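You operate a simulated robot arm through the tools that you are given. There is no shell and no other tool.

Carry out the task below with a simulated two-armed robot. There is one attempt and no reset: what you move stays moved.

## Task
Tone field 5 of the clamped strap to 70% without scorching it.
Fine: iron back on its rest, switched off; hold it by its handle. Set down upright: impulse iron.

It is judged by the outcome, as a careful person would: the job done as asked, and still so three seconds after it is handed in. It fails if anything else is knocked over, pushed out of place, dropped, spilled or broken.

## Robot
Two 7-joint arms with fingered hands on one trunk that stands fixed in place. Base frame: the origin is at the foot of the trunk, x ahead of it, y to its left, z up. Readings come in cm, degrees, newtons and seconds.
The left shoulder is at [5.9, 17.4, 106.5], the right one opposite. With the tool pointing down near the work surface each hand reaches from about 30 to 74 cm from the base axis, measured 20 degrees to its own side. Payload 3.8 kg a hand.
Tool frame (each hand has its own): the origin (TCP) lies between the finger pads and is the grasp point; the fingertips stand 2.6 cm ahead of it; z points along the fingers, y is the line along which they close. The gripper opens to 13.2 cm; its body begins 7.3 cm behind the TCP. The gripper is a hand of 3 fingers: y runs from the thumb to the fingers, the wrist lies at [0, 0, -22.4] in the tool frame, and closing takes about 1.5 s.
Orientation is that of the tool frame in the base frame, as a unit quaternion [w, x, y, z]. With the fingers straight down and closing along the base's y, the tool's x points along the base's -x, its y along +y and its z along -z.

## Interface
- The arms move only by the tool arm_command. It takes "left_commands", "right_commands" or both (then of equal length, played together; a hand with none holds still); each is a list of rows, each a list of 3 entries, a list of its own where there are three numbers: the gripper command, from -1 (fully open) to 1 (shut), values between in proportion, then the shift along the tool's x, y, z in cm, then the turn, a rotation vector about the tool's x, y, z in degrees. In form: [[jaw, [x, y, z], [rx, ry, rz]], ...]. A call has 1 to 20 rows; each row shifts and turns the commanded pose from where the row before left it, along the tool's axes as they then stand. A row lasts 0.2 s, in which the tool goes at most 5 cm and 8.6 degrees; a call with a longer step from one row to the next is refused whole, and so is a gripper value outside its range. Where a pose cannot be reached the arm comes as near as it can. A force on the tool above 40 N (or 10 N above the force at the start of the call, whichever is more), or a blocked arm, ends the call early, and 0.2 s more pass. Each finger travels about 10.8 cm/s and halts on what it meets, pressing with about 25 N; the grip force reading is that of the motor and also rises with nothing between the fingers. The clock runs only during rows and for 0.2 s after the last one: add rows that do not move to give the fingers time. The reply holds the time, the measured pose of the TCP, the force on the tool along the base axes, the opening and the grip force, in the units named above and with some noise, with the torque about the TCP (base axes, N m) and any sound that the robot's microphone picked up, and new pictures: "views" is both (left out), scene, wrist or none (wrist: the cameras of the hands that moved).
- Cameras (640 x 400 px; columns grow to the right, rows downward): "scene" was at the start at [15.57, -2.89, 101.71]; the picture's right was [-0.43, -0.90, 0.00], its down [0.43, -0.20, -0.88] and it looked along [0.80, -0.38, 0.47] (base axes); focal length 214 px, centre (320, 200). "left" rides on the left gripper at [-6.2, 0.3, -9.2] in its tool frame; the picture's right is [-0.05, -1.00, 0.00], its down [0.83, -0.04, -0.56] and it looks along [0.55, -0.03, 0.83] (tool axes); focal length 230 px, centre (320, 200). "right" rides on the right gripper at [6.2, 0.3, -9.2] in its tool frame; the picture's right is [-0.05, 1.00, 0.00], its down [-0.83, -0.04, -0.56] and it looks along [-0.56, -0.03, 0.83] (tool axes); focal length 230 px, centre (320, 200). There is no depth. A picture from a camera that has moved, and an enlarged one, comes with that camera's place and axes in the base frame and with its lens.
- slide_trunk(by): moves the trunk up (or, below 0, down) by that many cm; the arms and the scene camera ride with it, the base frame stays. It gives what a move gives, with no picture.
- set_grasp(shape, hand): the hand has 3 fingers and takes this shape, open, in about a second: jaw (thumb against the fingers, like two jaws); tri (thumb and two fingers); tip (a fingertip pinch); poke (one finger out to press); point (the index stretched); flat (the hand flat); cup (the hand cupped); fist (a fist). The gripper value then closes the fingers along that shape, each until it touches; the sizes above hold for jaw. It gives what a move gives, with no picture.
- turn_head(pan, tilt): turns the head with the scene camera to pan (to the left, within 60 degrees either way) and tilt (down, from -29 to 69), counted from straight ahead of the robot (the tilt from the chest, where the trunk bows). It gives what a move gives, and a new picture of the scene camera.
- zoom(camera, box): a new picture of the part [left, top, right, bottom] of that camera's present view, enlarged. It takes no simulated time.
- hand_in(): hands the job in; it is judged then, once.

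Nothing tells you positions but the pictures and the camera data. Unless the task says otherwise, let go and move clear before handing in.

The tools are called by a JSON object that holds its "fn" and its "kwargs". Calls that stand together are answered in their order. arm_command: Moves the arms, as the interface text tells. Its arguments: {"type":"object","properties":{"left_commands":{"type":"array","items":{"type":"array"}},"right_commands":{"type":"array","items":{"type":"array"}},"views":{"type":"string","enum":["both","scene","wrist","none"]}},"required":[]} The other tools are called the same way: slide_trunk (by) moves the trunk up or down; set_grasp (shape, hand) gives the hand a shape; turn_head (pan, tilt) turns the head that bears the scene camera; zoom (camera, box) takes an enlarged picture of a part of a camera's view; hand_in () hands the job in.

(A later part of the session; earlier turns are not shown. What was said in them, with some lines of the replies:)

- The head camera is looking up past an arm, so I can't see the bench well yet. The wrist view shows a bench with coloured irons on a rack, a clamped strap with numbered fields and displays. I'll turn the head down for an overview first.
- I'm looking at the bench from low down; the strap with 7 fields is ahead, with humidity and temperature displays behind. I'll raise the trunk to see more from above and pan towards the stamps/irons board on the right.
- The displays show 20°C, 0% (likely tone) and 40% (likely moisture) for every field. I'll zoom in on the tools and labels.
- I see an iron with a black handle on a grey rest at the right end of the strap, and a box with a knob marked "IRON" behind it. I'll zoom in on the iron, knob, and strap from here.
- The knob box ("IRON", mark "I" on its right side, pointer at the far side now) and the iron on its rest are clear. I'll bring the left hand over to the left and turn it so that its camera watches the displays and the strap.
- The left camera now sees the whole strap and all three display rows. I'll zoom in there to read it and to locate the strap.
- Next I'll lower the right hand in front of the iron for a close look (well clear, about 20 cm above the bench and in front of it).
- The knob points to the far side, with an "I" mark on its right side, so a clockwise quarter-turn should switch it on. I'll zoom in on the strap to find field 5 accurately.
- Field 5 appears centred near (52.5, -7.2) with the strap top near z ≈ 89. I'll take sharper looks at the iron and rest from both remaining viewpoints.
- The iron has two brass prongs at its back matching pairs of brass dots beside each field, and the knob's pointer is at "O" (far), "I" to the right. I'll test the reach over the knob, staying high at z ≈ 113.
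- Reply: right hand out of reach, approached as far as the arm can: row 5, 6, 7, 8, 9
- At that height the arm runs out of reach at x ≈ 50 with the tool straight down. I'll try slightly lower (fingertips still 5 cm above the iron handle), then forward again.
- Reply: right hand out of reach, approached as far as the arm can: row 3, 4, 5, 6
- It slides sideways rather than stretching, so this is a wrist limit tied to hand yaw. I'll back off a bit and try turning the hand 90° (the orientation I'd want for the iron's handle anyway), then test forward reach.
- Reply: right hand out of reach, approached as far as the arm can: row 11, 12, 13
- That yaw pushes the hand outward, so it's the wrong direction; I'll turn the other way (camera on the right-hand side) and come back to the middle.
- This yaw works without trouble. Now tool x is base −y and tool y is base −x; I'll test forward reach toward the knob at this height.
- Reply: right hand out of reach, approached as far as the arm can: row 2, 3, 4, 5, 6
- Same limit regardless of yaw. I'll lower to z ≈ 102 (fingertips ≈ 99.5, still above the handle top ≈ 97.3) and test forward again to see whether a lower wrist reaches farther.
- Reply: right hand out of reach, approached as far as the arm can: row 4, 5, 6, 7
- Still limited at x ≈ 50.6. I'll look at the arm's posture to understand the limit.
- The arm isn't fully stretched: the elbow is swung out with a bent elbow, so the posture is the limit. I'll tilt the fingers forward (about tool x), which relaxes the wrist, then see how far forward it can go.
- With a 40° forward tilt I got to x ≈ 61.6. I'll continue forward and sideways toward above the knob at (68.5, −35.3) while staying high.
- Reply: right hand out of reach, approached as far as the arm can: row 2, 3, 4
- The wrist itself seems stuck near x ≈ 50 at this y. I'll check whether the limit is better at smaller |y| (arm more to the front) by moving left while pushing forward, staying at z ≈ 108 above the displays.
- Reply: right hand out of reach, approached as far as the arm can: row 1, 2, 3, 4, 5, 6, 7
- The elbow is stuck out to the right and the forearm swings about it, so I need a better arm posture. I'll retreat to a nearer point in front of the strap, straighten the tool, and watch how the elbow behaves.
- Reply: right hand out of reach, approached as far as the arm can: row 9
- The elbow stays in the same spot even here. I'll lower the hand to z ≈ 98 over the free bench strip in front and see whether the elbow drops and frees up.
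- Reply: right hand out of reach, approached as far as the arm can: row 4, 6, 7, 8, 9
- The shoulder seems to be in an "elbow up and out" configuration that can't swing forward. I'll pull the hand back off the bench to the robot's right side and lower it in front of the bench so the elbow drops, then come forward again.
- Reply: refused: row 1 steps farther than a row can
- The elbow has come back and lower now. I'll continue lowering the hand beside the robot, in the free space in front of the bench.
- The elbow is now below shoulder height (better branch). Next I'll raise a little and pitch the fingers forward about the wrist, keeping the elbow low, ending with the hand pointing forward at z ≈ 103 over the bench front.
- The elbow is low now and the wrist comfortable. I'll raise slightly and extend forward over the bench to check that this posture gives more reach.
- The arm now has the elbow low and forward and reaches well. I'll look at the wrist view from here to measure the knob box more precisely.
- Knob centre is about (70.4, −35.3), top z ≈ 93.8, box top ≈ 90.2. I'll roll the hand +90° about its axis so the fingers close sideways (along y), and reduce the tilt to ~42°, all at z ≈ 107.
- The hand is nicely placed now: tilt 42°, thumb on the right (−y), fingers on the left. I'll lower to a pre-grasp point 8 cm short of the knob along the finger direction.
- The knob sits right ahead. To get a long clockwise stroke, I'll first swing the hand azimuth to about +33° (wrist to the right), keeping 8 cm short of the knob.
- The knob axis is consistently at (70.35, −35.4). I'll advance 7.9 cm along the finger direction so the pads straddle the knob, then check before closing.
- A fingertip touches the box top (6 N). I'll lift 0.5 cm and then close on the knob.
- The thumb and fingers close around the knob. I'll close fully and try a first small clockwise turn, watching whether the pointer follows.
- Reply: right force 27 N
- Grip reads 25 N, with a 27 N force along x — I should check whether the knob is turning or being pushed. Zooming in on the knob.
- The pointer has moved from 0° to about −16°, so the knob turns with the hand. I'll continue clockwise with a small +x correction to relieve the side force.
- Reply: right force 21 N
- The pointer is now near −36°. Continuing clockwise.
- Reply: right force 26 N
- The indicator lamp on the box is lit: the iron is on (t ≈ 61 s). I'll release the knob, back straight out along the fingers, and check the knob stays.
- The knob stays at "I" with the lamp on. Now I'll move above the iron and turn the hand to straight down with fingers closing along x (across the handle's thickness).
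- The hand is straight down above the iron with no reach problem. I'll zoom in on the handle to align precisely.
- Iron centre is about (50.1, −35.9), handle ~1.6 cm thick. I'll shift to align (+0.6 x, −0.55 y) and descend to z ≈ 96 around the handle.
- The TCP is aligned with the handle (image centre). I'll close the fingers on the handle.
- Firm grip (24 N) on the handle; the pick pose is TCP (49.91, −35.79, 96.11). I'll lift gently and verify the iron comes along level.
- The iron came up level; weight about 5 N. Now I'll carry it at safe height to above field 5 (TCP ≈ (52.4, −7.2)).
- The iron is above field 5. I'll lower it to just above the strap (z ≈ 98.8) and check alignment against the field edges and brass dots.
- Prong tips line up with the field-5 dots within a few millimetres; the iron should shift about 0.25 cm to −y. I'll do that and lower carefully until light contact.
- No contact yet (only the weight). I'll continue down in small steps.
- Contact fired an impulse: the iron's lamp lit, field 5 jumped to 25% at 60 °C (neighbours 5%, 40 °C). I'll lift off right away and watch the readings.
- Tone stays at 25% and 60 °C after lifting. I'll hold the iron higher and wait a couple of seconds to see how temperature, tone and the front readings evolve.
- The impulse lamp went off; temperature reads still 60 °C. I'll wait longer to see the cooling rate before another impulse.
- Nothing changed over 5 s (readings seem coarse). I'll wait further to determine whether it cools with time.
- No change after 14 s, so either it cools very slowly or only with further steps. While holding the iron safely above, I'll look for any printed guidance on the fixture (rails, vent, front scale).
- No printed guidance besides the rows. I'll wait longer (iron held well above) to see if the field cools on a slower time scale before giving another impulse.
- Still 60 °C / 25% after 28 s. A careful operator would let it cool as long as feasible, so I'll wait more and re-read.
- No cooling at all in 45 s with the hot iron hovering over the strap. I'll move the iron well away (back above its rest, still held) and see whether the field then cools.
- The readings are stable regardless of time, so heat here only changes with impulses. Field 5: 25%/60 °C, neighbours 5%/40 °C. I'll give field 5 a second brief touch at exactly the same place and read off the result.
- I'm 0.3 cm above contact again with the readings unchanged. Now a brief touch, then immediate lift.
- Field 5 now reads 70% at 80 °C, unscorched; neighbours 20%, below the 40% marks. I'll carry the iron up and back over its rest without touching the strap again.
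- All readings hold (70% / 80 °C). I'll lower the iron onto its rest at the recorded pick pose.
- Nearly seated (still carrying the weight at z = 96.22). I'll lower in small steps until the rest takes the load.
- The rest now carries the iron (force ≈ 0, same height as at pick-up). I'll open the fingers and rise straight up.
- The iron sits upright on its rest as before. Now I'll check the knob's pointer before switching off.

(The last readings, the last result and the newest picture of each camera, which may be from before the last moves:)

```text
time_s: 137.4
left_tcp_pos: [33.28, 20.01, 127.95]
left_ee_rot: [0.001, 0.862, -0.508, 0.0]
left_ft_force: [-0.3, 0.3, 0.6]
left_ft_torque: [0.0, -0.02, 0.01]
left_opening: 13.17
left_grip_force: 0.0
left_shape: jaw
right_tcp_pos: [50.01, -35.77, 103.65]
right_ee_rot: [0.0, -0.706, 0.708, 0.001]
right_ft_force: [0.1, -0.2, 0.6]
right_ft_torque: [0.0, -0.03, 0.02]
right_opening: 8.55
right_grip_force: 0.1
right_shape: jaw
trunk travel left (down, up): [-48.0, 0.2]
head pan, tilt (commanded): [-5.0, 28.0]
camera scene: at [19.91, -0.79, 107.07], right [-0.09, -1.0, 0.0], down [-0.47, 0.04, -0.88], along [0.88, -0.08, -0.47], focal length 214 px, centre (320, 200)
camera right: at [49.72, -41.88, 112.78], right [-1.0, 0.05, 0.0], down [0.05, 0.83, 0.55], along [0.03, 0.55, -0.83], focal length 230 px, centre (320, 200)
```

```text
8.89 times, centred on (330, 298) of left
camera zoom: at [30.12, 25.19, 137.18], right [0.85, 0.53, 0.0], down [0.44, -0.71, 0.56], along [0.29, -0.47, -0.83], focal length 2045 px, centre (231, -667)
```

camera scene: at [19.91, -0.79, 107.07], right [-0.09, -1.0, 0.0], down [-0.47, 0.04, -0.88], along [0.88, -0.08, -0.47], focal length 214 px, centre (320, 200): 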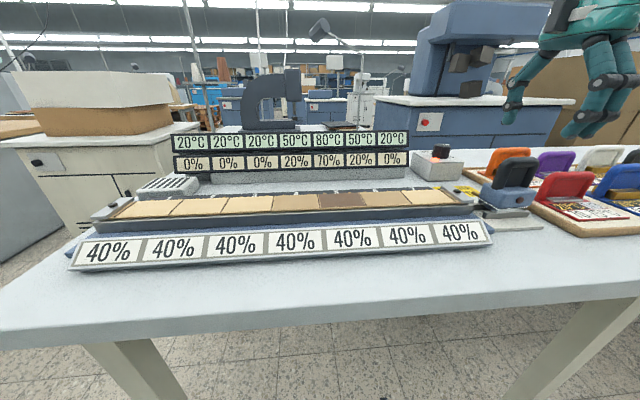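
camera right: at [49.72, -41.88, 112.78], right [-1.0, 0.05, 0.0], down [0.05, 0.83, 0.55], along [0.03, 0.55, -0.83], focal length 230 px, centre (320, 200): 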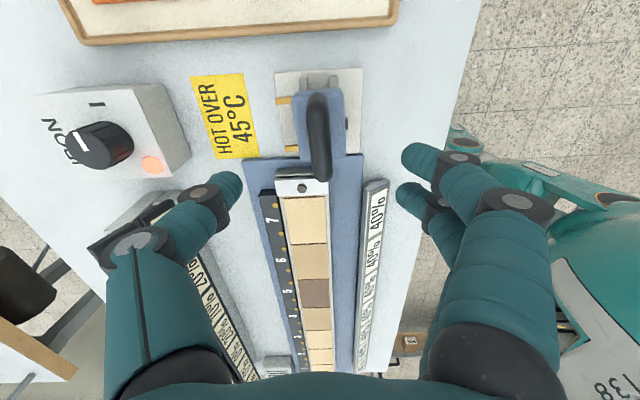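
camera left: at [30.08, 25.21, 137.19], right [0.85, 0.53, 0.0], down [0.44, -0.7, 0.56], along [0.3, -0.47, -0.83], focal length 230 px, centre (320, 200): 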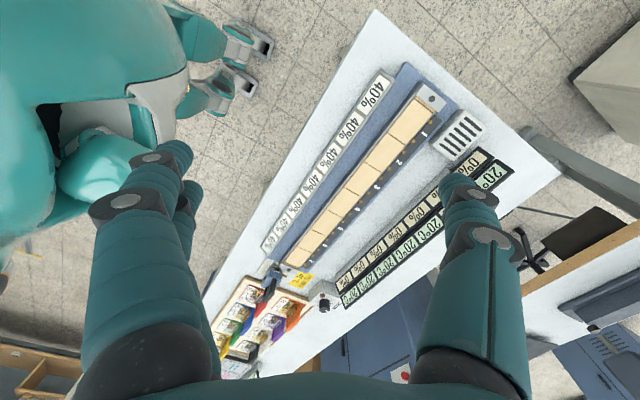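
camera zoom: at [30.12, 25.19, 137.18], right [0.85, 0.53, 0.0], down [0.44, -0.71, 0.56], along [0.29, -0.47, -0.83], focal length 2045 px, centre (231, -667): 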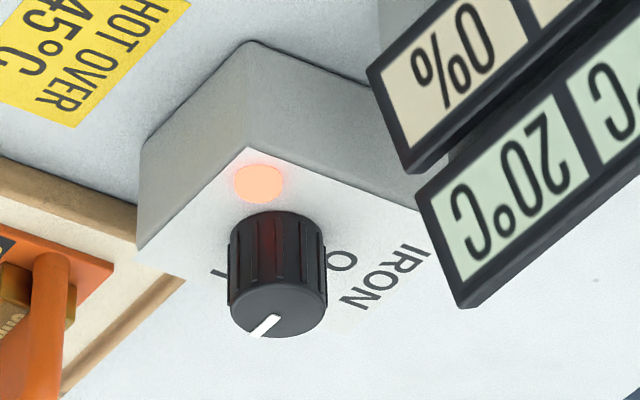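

The knob has settled at "I" (about −90°). I'll retrace my earlier path: turn the hand back to the tilted knob-gripping orientation and return to the pre-grasp point.

{"fn": "arm_command", "kwargs": {"right_commands": [[-0.2, [0, 0, -1], [3.02, -1.64, 7.77]], [-0.2, [0, 0, 0], [3.02, -1.64, 7.77]], [-0.2, [0, 0, 0], [3.02, -1.64, 7.77]], [-0.2, [0, 0, 0], [3.02, -1.64, 7.77]], [-0.2, [0, 0, 0], [3.02, -1.64, 7.77]], [-0.2, [0, 0, 0], [3.02, -1.64, 7.77]], [-0.2, [0, 0, 0], [3.02, -1.64, 7.77]], [-0.2, [0, 0, 0], [3.02, -1.64, 7.77]], [-0.2, [0, 0, 0], [3.02, -1.64, 7.77]], [-0.2, [0, 0, 0], [3.02, -1.64, 7.77]], [-0.2, [0, 0, 0], [3.02, -1.64, 7.77]], [-0.2, [0, 0, 0], [3.02, -1.64, 7.77]], [-0.2, [0, 0, 0], [3.02, -1.64, 7.77]], [-0.2, [0, 0, 0], [3.02, -1.64, 7.77]], [-0.2, [0, 0, 0], [3.02, -1.64, 7.77]], [-0.2, [-1.64, 2.86, 1.5], [0, 0, 0]], [-0.2, [-1.64, 2.86, 1.5], [0, 0, 0]], [-0.2, [-1.64, 2.86, 1.5], [0, 0, 0]], [-0.2, [-1.64, 2.86, 1.5], [0, 0, 0]], [-0.2, [0, 0, 0], [0, 0, 0]]], "views": "both"}}

```text
time_s: 141.6
left_tcp_pos: [33.27, 19.99, 128.02]
left_ee_rot: [0.0, 0.861, -0.508, 0.0]
left_ft_force: [0.0, -0.5, -0.2]
left_ft_torque: [0.01, -0.02, -0.01]
left_opening: 13.21
left_grip_force: 0.2
left_shape: jaw
right_tcp_pos: [63.99, -31.29, 104.62]
right_ee_rot: [0.348, 0.268, 0.893, -0.104]
right_ft_force: [-0.9, 1.0, -0.5]
right_ft_torque: [-0.01, 0.01, 0.01]
right_opening: 7.97
right_grip_force: 0.1
right_shape: jaw
trunk travel left (down, up): [-48.0, 0.2]
head pan, tilt (commanded): [-5.0, 28.0]
camera scene: at [19.87, -0.8, 107.09], right [-0.09, -1.0, 0.0], down [-0.47, 0.04, -0.88], along [0.88, -0.08, -0.47], focal length 214 px, centre (320, 200)
camera right: at [55.15, -24.97, 107.26], right [0.58, 0.81, 0.04], down [0.17, -0.17, 0.97], along [0.8, -0.56, -0.24], focal length 230 px, centre (320, 200)
```

scene: 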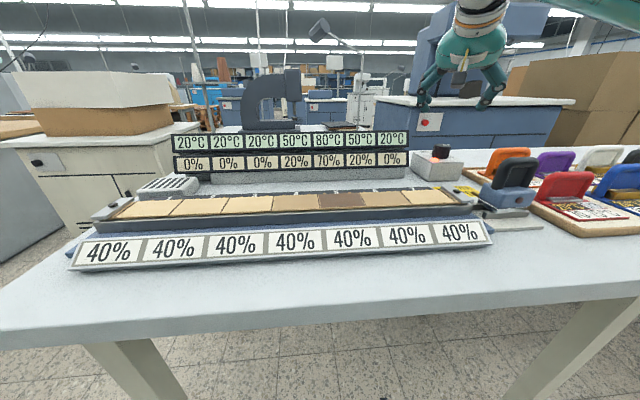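
right: 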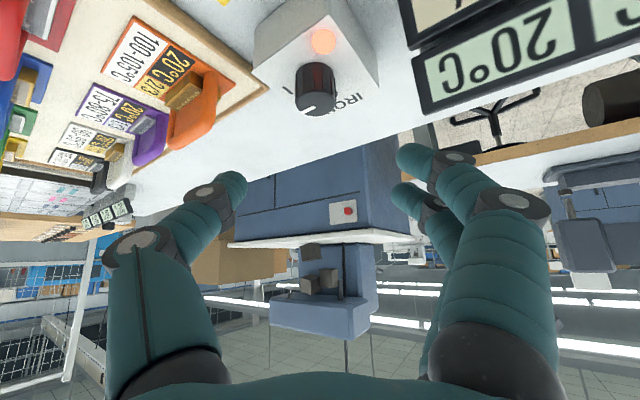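

Pre-grasp reached. I'll advance to straddle the knob.

{"fn": "arm_command", "kwargs": {"right_commands": [[-0.2, [0.75, 0, 1.5], [0, 0, 0]], [-0.2, [0.7, 0, 2], [0, 0, 0]], [-0.2, [0, 0, 3], [0, 0, 0]], [-0.2, [0, 0, 3], [0, 0, 0]], [-0.2, [0, 0, 2.2], [0, 0, 0]], [-0.2, [0, 0, 0.9], [0, 0, 0]], [-0.2, [0, 0, 0], [0, 0, 0]]], "views": "wrist"}}

{"fn": "zoom", "kwargs": {"camera": "right", "box": [200, 60, 460, 260]}}

```text
time_s: 143.2
left_tcp_pos: [33.29, 19.96, 128.07]
left_ee_rot: [0.0, 0.861, -0.508, -0.001]
left_ft_force: [1.0, 1.1, 0.1]
left_ft_torque: [0.04, -0.02, -0.03]
left_opening: 13.19
left_grip_force: 0.0
left_shape: jaw
right_tcp_pos: [70.0, -35.25, 94.33]
right_ee_rot: [0.348, 0.267, 0.893, -0.103]
right_ft_force: [0.3, -0.2, -0.1]
right_ft_torque: [-0.05, 0.01, 0.0]
right_opening: 7.96
right_grip_force: 0.0
right_shape: jaw
trunk travel left (down, up): [-48.0, 0.2]
head pan, tilt (commanded): [-5.0, 28.0]
camera right: at [61.1, -29.01, 96.96], right [0.58, 0.81, 0.04], down [0.17, -0.17, 0.97], along [0.8, -0.56, -0.24], focal length 230 px, centre (320, 200)
```

right: 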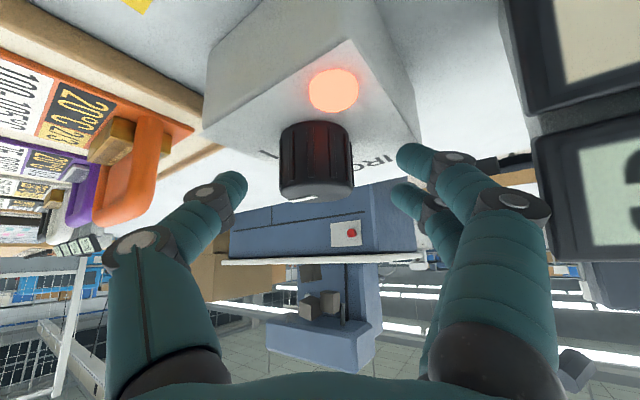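

```text
2.00 times, centred on (330, 160) of right
camera zoom: at [61.1, -29.01, 96.96], right [0.58, 0.81, 0.04], down [0.17, -0.17, 0.97], along [0.8, -0.56, -0.24], focal length 460 px, centre (300, 280)
```

zoom: 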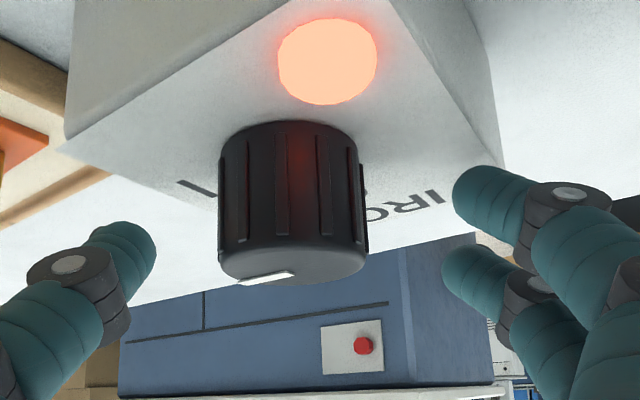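

The knob sits between thumb and fingers. I'll go in slightly and close.

{"fn": "arm_command", "kwargs": {"right_commands": [[-0.2, [0, 0, 0.3], [0, 0, 0]], [0.2, [0, 0, 0], [0, 0, 0]], [0.5, [0, 0, 0], [0, 0, 0]], [0.8, [0, 0, 0], [0, 0, 0]], [1, [0, 0, 0], [0, 0, 0]], [1, [0, 0, 0], [0, 0, 0]]], "views": "wrist"}}

{"fn": "zoom", "kwargs": {"camera": "right", "box": [200, 60, 460, 260]}}

```text
time_s: 144.6
left_tcp_pos: [33.47, 19.8, 127.88]
left_ee_rot: [0.0, 0.861, -0.508, 0.0]
left_ft_force: [0.5, -0.2, 0.3]
left_ft_torque: [0.03, -0.01, -0.01]
left_opening: 13.2
left_grip_force: 0.2
left_shape: jaw
right_tcp_pos: [70.22, -35.49, 94.2]
right_ee_rot: [0.348, 0.268, 0.893, -0.104]
right_ft_force: [5.1, -4.8, -0.1]
right_ft_torque: [-0.01, -0.02, 0.0]
right_opening: 1.99
right_grip_force: 25.0
right_shape: jaw
trunk travel left (down, up): [-48.0, 0.2]
head pan, tilt (commanded): [-5.0, 28.0]
camera right: at [61.31, -29.22, 96.73], right [0.58, 0.81, 0.04], down [0.17, -0.17, 0.97], along [0.79, -0.56, -0.24], focal length 230 px, centre (320, 200)
```

right: 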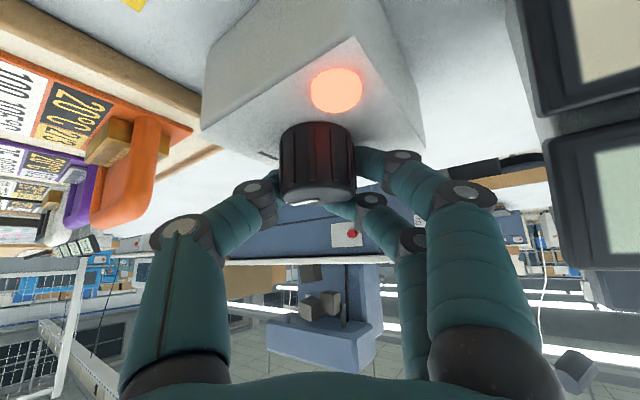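

```text
2.00 times, centred on (330, 160) of right
camera zoom: at [61.31, -29.22, 96.73], right [0.58, 0.81, 0.04], down [0.17, -0.17, 0.97], along [0.79, -0.56, -0.24], focal length 460 px, centre (300, 280)
```

zoom: 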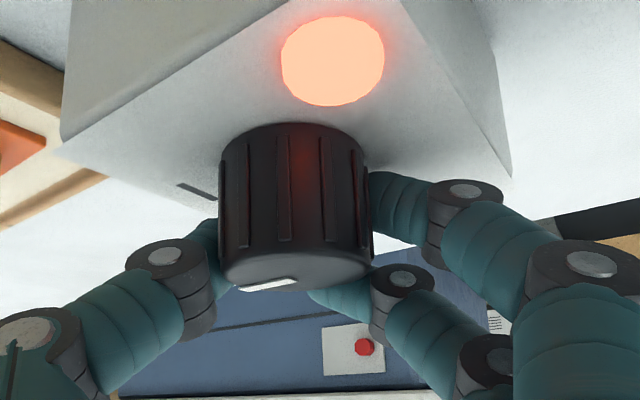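

Even grip, low side force. Now I'll turn counter-clockwise back toward "O" in steps.

{"fn": "arm_command", "kwargs": {"right_commands": [[1, [0, 0, 0], [-5.62, 0, -6.15]], [1, [0, 0, 0], [-5.62, 0, -6.15]], [1, [0, 0, 0], [-5.62, 0, -6.15]]], "views": "none"}}

{"fn": "zoom", "kwargs": {"camera": "right", "box": [200, 60, 460, 260]}}

```text
time_s: 145.4
left_tcp_pos: [33.42, 19.75, 127.95]
left_ee_rot: [0.0, 0.861, -0.508, 0.0]
left_ft_force: [-0.7, 0.4, -0.6]
left_ft_torque: [0.0, -0.03, -0.04]
left_opening: 13.21
left_grip_force: 0.0
left_shape: jaw
right_tcp_pos: [70.22, -35.41, 94.16]
right_ee_rot: [0.363, 0.068, 0.929, -0.026]
right_ft_force: [10.1, -7.1, 0.6]
right_ft_torque: [-0.06, -0.07, -0.05]
right_opening: 1.91
right_grip_force: 25.1
right_shape: jaw
trunk travel left (down, up): [-48.0, 0.2]
head pan, tilt (commanded): [-5.0, 28.0]
```

```text
2.00 times, centred on (330, 160) of right
camera zoom: at [59.58, -33.47, 96.7], right [0.18, 0.98, 0.04], down [0.23, -0.08, 0.97], along [0.96, -0.17, -0.24], focal length 460 px, centre (300, 280)
```

zoom: 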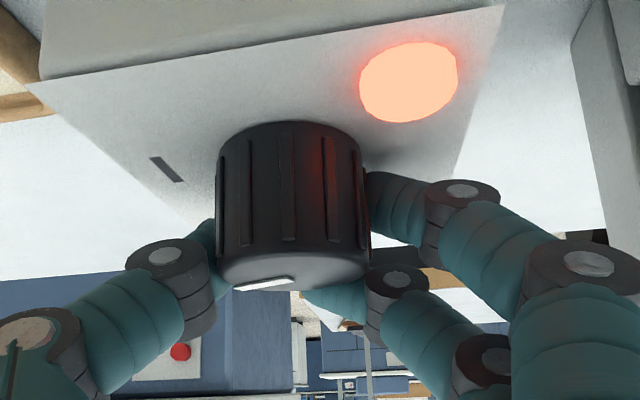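

The knob follows. Continuing counter-clockwise past the halfway point.

{"fn": "arm_command", "kwargs": {"right_commands": [[1, [0, 0, 0], [-5.62, 0, -6.15]], [1, [0, 0, 0], [-5.62, 0, -6.15]], [1, [0, 0, 0], [-5.62, 0, -6.15]]], "views": "none"}}

{"fn": "zoom", "kwargs": {"camera": "right", "box": [200, 60, 460, 260]}}

```text
time_s: 146.2
left_tcp_pos: [33.45, 19.83, 127.95]
left_ee_rot: [0.0, 0.861, -0.508, 0.0]
left_ft_force: [-0.6, -0.4, -1.0]
left_ft_torque: [-0.01, 0.0, 0.02]
left_opening: 13.2
left_grip_force: 0.0
left_shape: jaw
right_tcp_pos: [70.14, -35.35, 94.04]
right_ee_rot: [0.359, -0.135, 0.922, 0.053]
right_ft_force: [7.5, -0.9, -0.1]
right_ft_torque: [-0.01, -0.04, 0.0]
right_opening: 1.89
right_grip_force: 25.0
right_shape: jaw
trunk travel left (down, up): [-48.0, 0.2]
head pan, tilt (commanded): [-5.0, 28.0]
```

```text
2.00 times, centred on (330, 160) of right
camera zoom: at [59.77, -38.03, 96.7], right [-0.25, 0.97, 0.04], down [0.24, 0.03, 0.97], along [0.94, 0.25, -0.24], focal length 460 px, centre (300, 280)
```

zoom: 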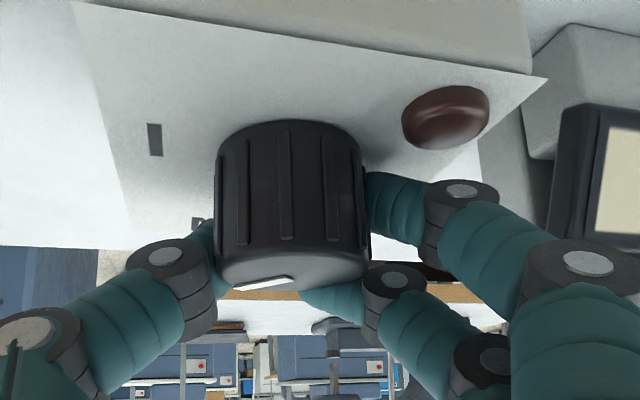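

The lamp is off. I'll turn a bit further toward "O" so it seats fully.

{"fn": "arm_command", "kwargs": {"right_commands": [[1, [0, 0, 0], [-5.62, 0, -6.15]], [1, [0, 0, 0], [-5.62, 0, -6.15]], [1, [0, 0, 0], [-5.62, 0, -6.15]]], "views": "none"}}

{"fn": "zoom", "kwargs": {"camera": "right", "box": [200, 60, 460, 260]}}

```text
time_s: 147.0
left_tcp_pos: [33.39, 20.02, 127.8]
left_ee_rot: [0.0, 0.861, -0.508, -0.001]
left_ft_force: [-0.2, -0.3, -0.3]
left_ft_torque: [-0.01, 0.0, 0.0]
left_opening: 13.18
left_grip_force: 0.0
left_shape: jaw
right_tcp_pos: [70.15, -35.13, 94.06]
right_ee_rot: [0.339, -0.331, 0.871, 0.129]
right_ft_force: [3.9, 1.8, 0.5]
right_ft_torque: [0.02, 0.07, 0.04]
right_opening: 1.9
right_grip_force: 25.4
right_shape: jaw
trunk travel left (down, up): [-48.0, 0.2]
head pan, tilt (commanded): [-5.0, 28.0]
```

```text
2.00 times, centred on (330, 160) of right
camera zoom: at [61.89, -42.09, 96.71], right [-0.64, 0.77, 0.04], down [0.21, 0.12, 0.97], along [0.74, 0.62, -0.24], focal length 460 px, centre (300, 280)
```

zoom: 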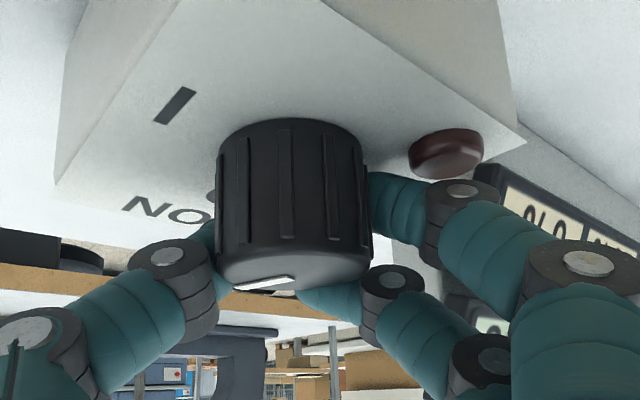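

The knob is near "O" and the lamp is dark. I'll release and back straight out along the fingers.

{"fn": "arm_command", "kwargs": {"right_commands": [[0.4, [0, 0, 0], [0, 0, 0]], [-0.2, [0, 0, 0], [0, 0, 0]], [-0.3, [0, 0, 0], [0, 0, 0]], [-0.3, [0, 0, 0], [0, 0, 0]], [-0.3, [0, 0, -2], [0, 0, 0]], [-0.3, [0, 0, -3], [0, 0, 0]], [-0.3, [0, 0, -4], [0, 0, 0]], [-0.3, [0, 0, -4], [0, 0, 0]]], "views": "both"}}

{"fn": "zoom", "kwargs": {"camera": "right", "box": [220, 60, 420, 200]}}

{"fn": "zoom", "kwargs": {"camera": "left", "box": [240, 240, 360, 330]}}

```text
time_s: 148.8
left_tcp_pos: [33.14, 20.0, 127.96]
left_ee_rot: [-0.001, 0.861, -0.508, 0.0]
left_ft_force: [0.4, 0.1, 1.1]
left_ft_torque: [-0.02, 0.01, 0.01]
left_opening: 13.21
left_grip_force: 0.1
left_shape: jaw
right_tcp_pos: [63.41, -40.96, 103.91]
right_ee_rot: [0.339, -0.331, 0.871, 0.128]
right_ft_force: [-0.2, -0.1, 0.6]
right_ft_torque: [0.03, 0.0, -0.01]
right_opening: 8.55
right_grip_force: 0.1
right_shape: jaw
trunk travel left (down, up): [-48.0, 0.2]
head pan, tilt (commanded): [-5.0, 28.0]
camera scene: at [19.84, -0.78, 107.1], right [-0.09, -1.0, 0.0], down [-0.47, 0.04, -0.88], along [0.88, -0.08, -0.47], focal length 214 px, centre (320, 200)
camera right: at [55.16, -47.84, 106.43], right [-0.63, 0.77, 0.03], down [0.21, 0.13, 0.97], along [0.74, 0.62, -0.24], focal length 230 px, centre (320, 200)
```

scene: 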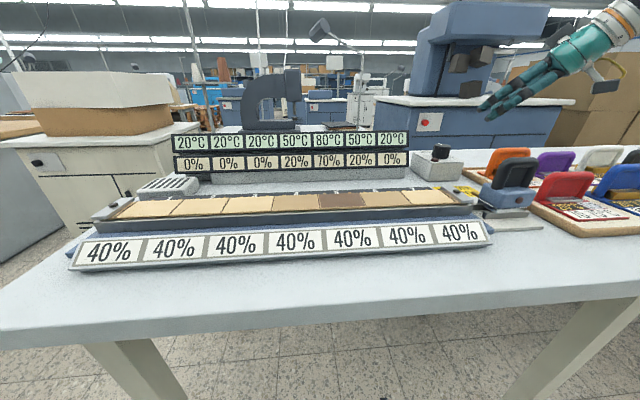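
right: 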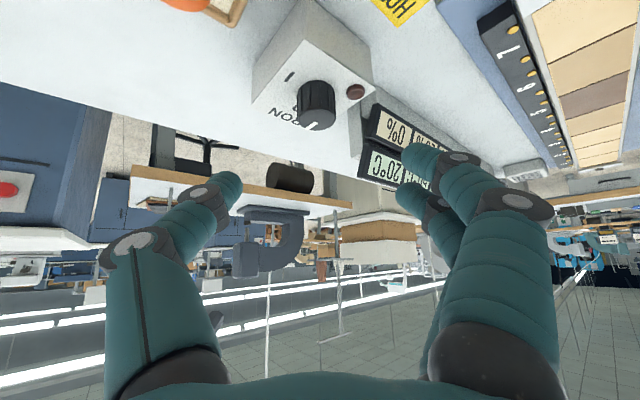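

```text
2.86 times, centred on (320, 130) of right
camera zoom: at [55.16, -47.84, 106.43], right [-0.63, 0.77, 0.03], down [0.21, 0.13, 0.97], along [0.74, 0.62, -0.24], focal length 657 px, centre (320, 400)
```

zoom: 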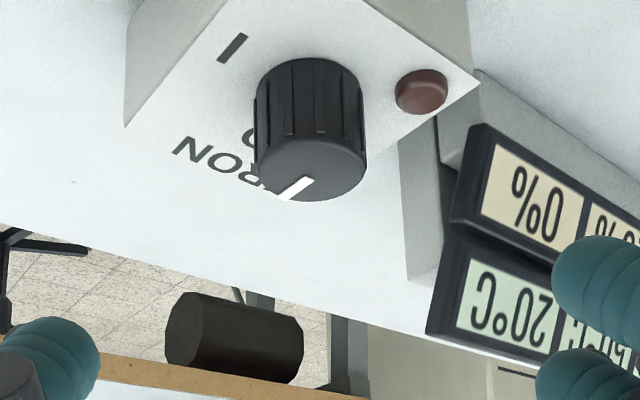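

```text
4.44 times, centred on (300, 285) of left
camera zoom: at [30.0, 25.21, 137.23], right [0.85, 0.53, 0.0], down [0.44, -0.71, 0.56], along [0.3, -0.47, -0.83], focal length 1022 px, centre (409, -178)
```

zoom: 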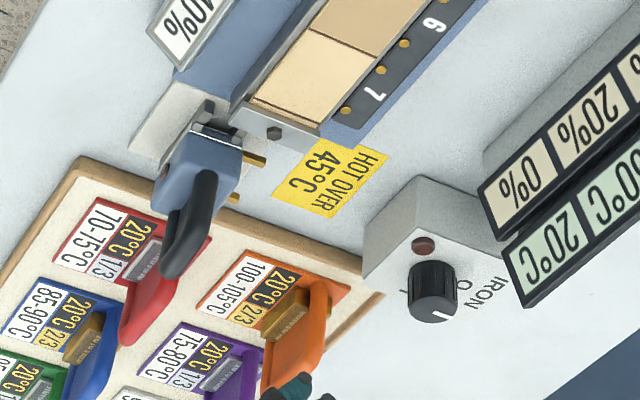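

The knob points to "O", the lamp is dark, and the iron stands upright on its rest. I'll lift the hand clear and do a final check.

{"fn": "arm_command", "kwargs": {"right_commands": [[-0.3, [-2.7, 0, -2.95], [0, 0, 0]], [-0.3, [-2.7, 0, -2.95], [0, 0, 0]], [-0.3, [0, 0, -4], [0, 0, 0]], [-0.3, [0, 0, -4], [0, 0, 0]], [-0.3, [0, 0, 0], [0, 0, 0]]], "views": "none"}}

{"fn": "turn_head", "kwargs": {"pan": -25, "tilt": 28}}

{"fn": "zoom", "kwargs": {"camera": "scene", "box": [60, 80, 500, 300]}}

{"fn": "zoom", "kwargs": {"camera": "left", "box": [240, 100, 480, 330]}}

```text
time_s: 150.0
left_tcp_pos: [33.39, 19.91, 127.91]
left_ee_rot: [0.0, 0.862, -0.508, 0.0]
left_ft_force: [-0.5, -0.2, -0.5]
left_ft_torque: [0.0, -0.01, 0.02]
left_opening: 13.18
left_grip_force: 0.0
left_shape: jaw
right_tcp_pos: [59.66, -44.49, 117.61]
right_ee_rot: [0.339, -0.331, 0.871, 0.128]
right_ft_force: [-0.1, -0.3, 0.0]
right_ft_torque: [0.01, 0.03, 0.01]
right_opening: 8.53
right_grip_force: 0.2
right_shape: jaw
trunk travel left (down, up): [-48.0, 0.2]
head pan, tilt (commanded): [-5.0, 28.0]
```

```text
time_s: 150.9
left_tcp_pos: [33.32, 20.03, 127.89]
left_ee_rot: [0.0, 0.862, -0.508, 0.0]
left_ft_force: [-0.3, -0.2, -0.9]
left_ft_torque: [0.02, -0.03, -0.01]
left_opening: 13.19
left_grip_force: 0.1
left_shape: jaw
right_tcp_pos: [59.68, -44.55, 117.73]
right_ee_rot: [0.339, -0.331, 0.871, 0.128]
right_ft_force: [0.0, 0.4, 0.2]
right_ft_torque: [0.01, 0.01, 0.02]
right_opening: 8.54
right_grip_force: 0.0
right_shape: jaw
trunk travel left (down, up): [-48.0, 0.2]
head pan, tilt (commanded): [-25.0, 28.0]
camera scene: at [19.09, -3.82, 107.08], right [-0.42, -0.91, 0.0], down [-0.43, 0.2, -0.88], along [0.8, -0.37, -0.47], focal length 214 px, centre (320, 200)
```

scene: 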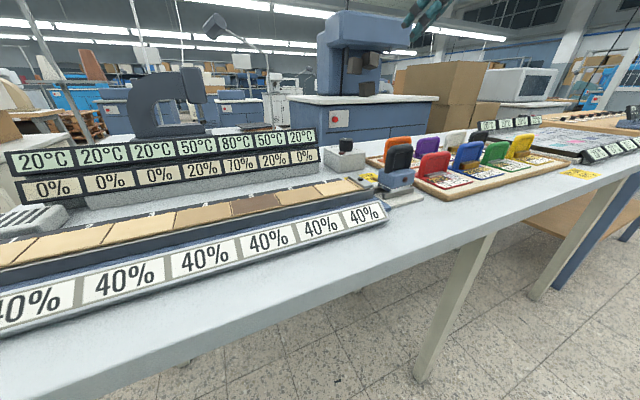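

```text
1.45 times, centred on (280, 190) of scene
camera zoom: at [19.09, -3.82, 107.08], right [-0.42, -0.91, 0.0], down [-0.43, 0.2, -0.88], along [0.8, -0.37, -0.47], focal length 312 px, centre (378, 214)
```

zoom: 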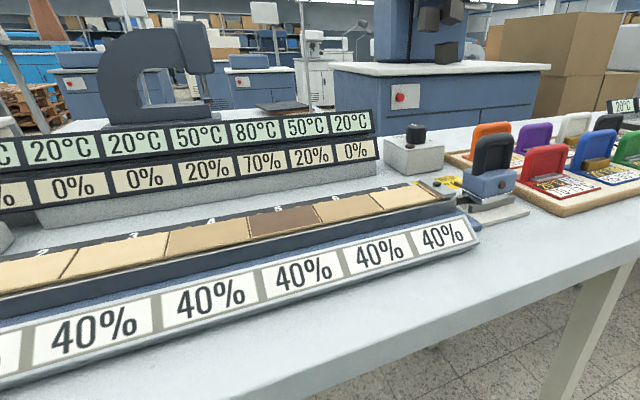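

```text
1.74 times, centred on (360, 215) of left
camera zoom: at [30.1, 25.22, 137.19], right [0.85, 0.53, 0.0], down [0.44, -0.71, 0.56], along [0.29, -0.47, -0.83], focal length 400 px, centre (250, 174)
```

zoom: 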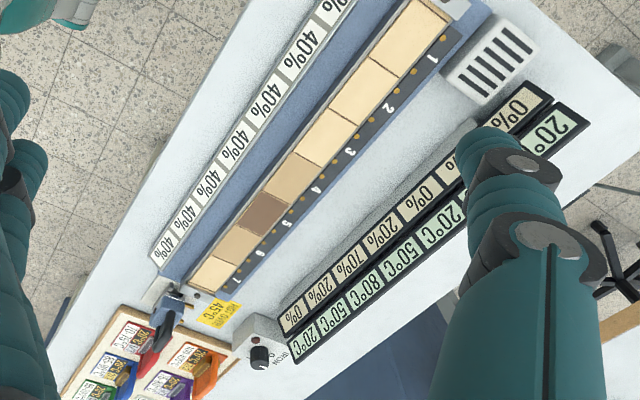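

Field 5 reads 70% and is brown, not scorched; its neighbours read 20%, and nothing else has moved. The iron stands upright on its rest, the knob is at "O" with the lamp off, and both hands are clear, so I'm handing in.

{"fn": "hand_in", "kwargs": {}}

```text
The job is handed in.
```

Field 5 of the strap now reads 70% and isn't scorched. It took two brief touches with the impulse iron.

- **Strap:** field 5 shows 80 °C. The touches also spilled onto fields 4 and 6, which went from 0% to 20% tone. That stays below the 40% printed in front of each field, though I'm only guessing that mark is a limit. The other fields are unchanged.
- **Cooling:** I waited about 45 seconds between the touches, but the temperature reading didn't drop. The second touch raised the tone by 45%, against 25% for the first.
- **Iron:** it is upright on its rest, in the spot it came from. The knob is back at "O" with the lamp off. I held it only by the handle.
- **Rest of the bench:** the final pictures show nothing else moved or knocked over. Both hands were clear when I handed in.
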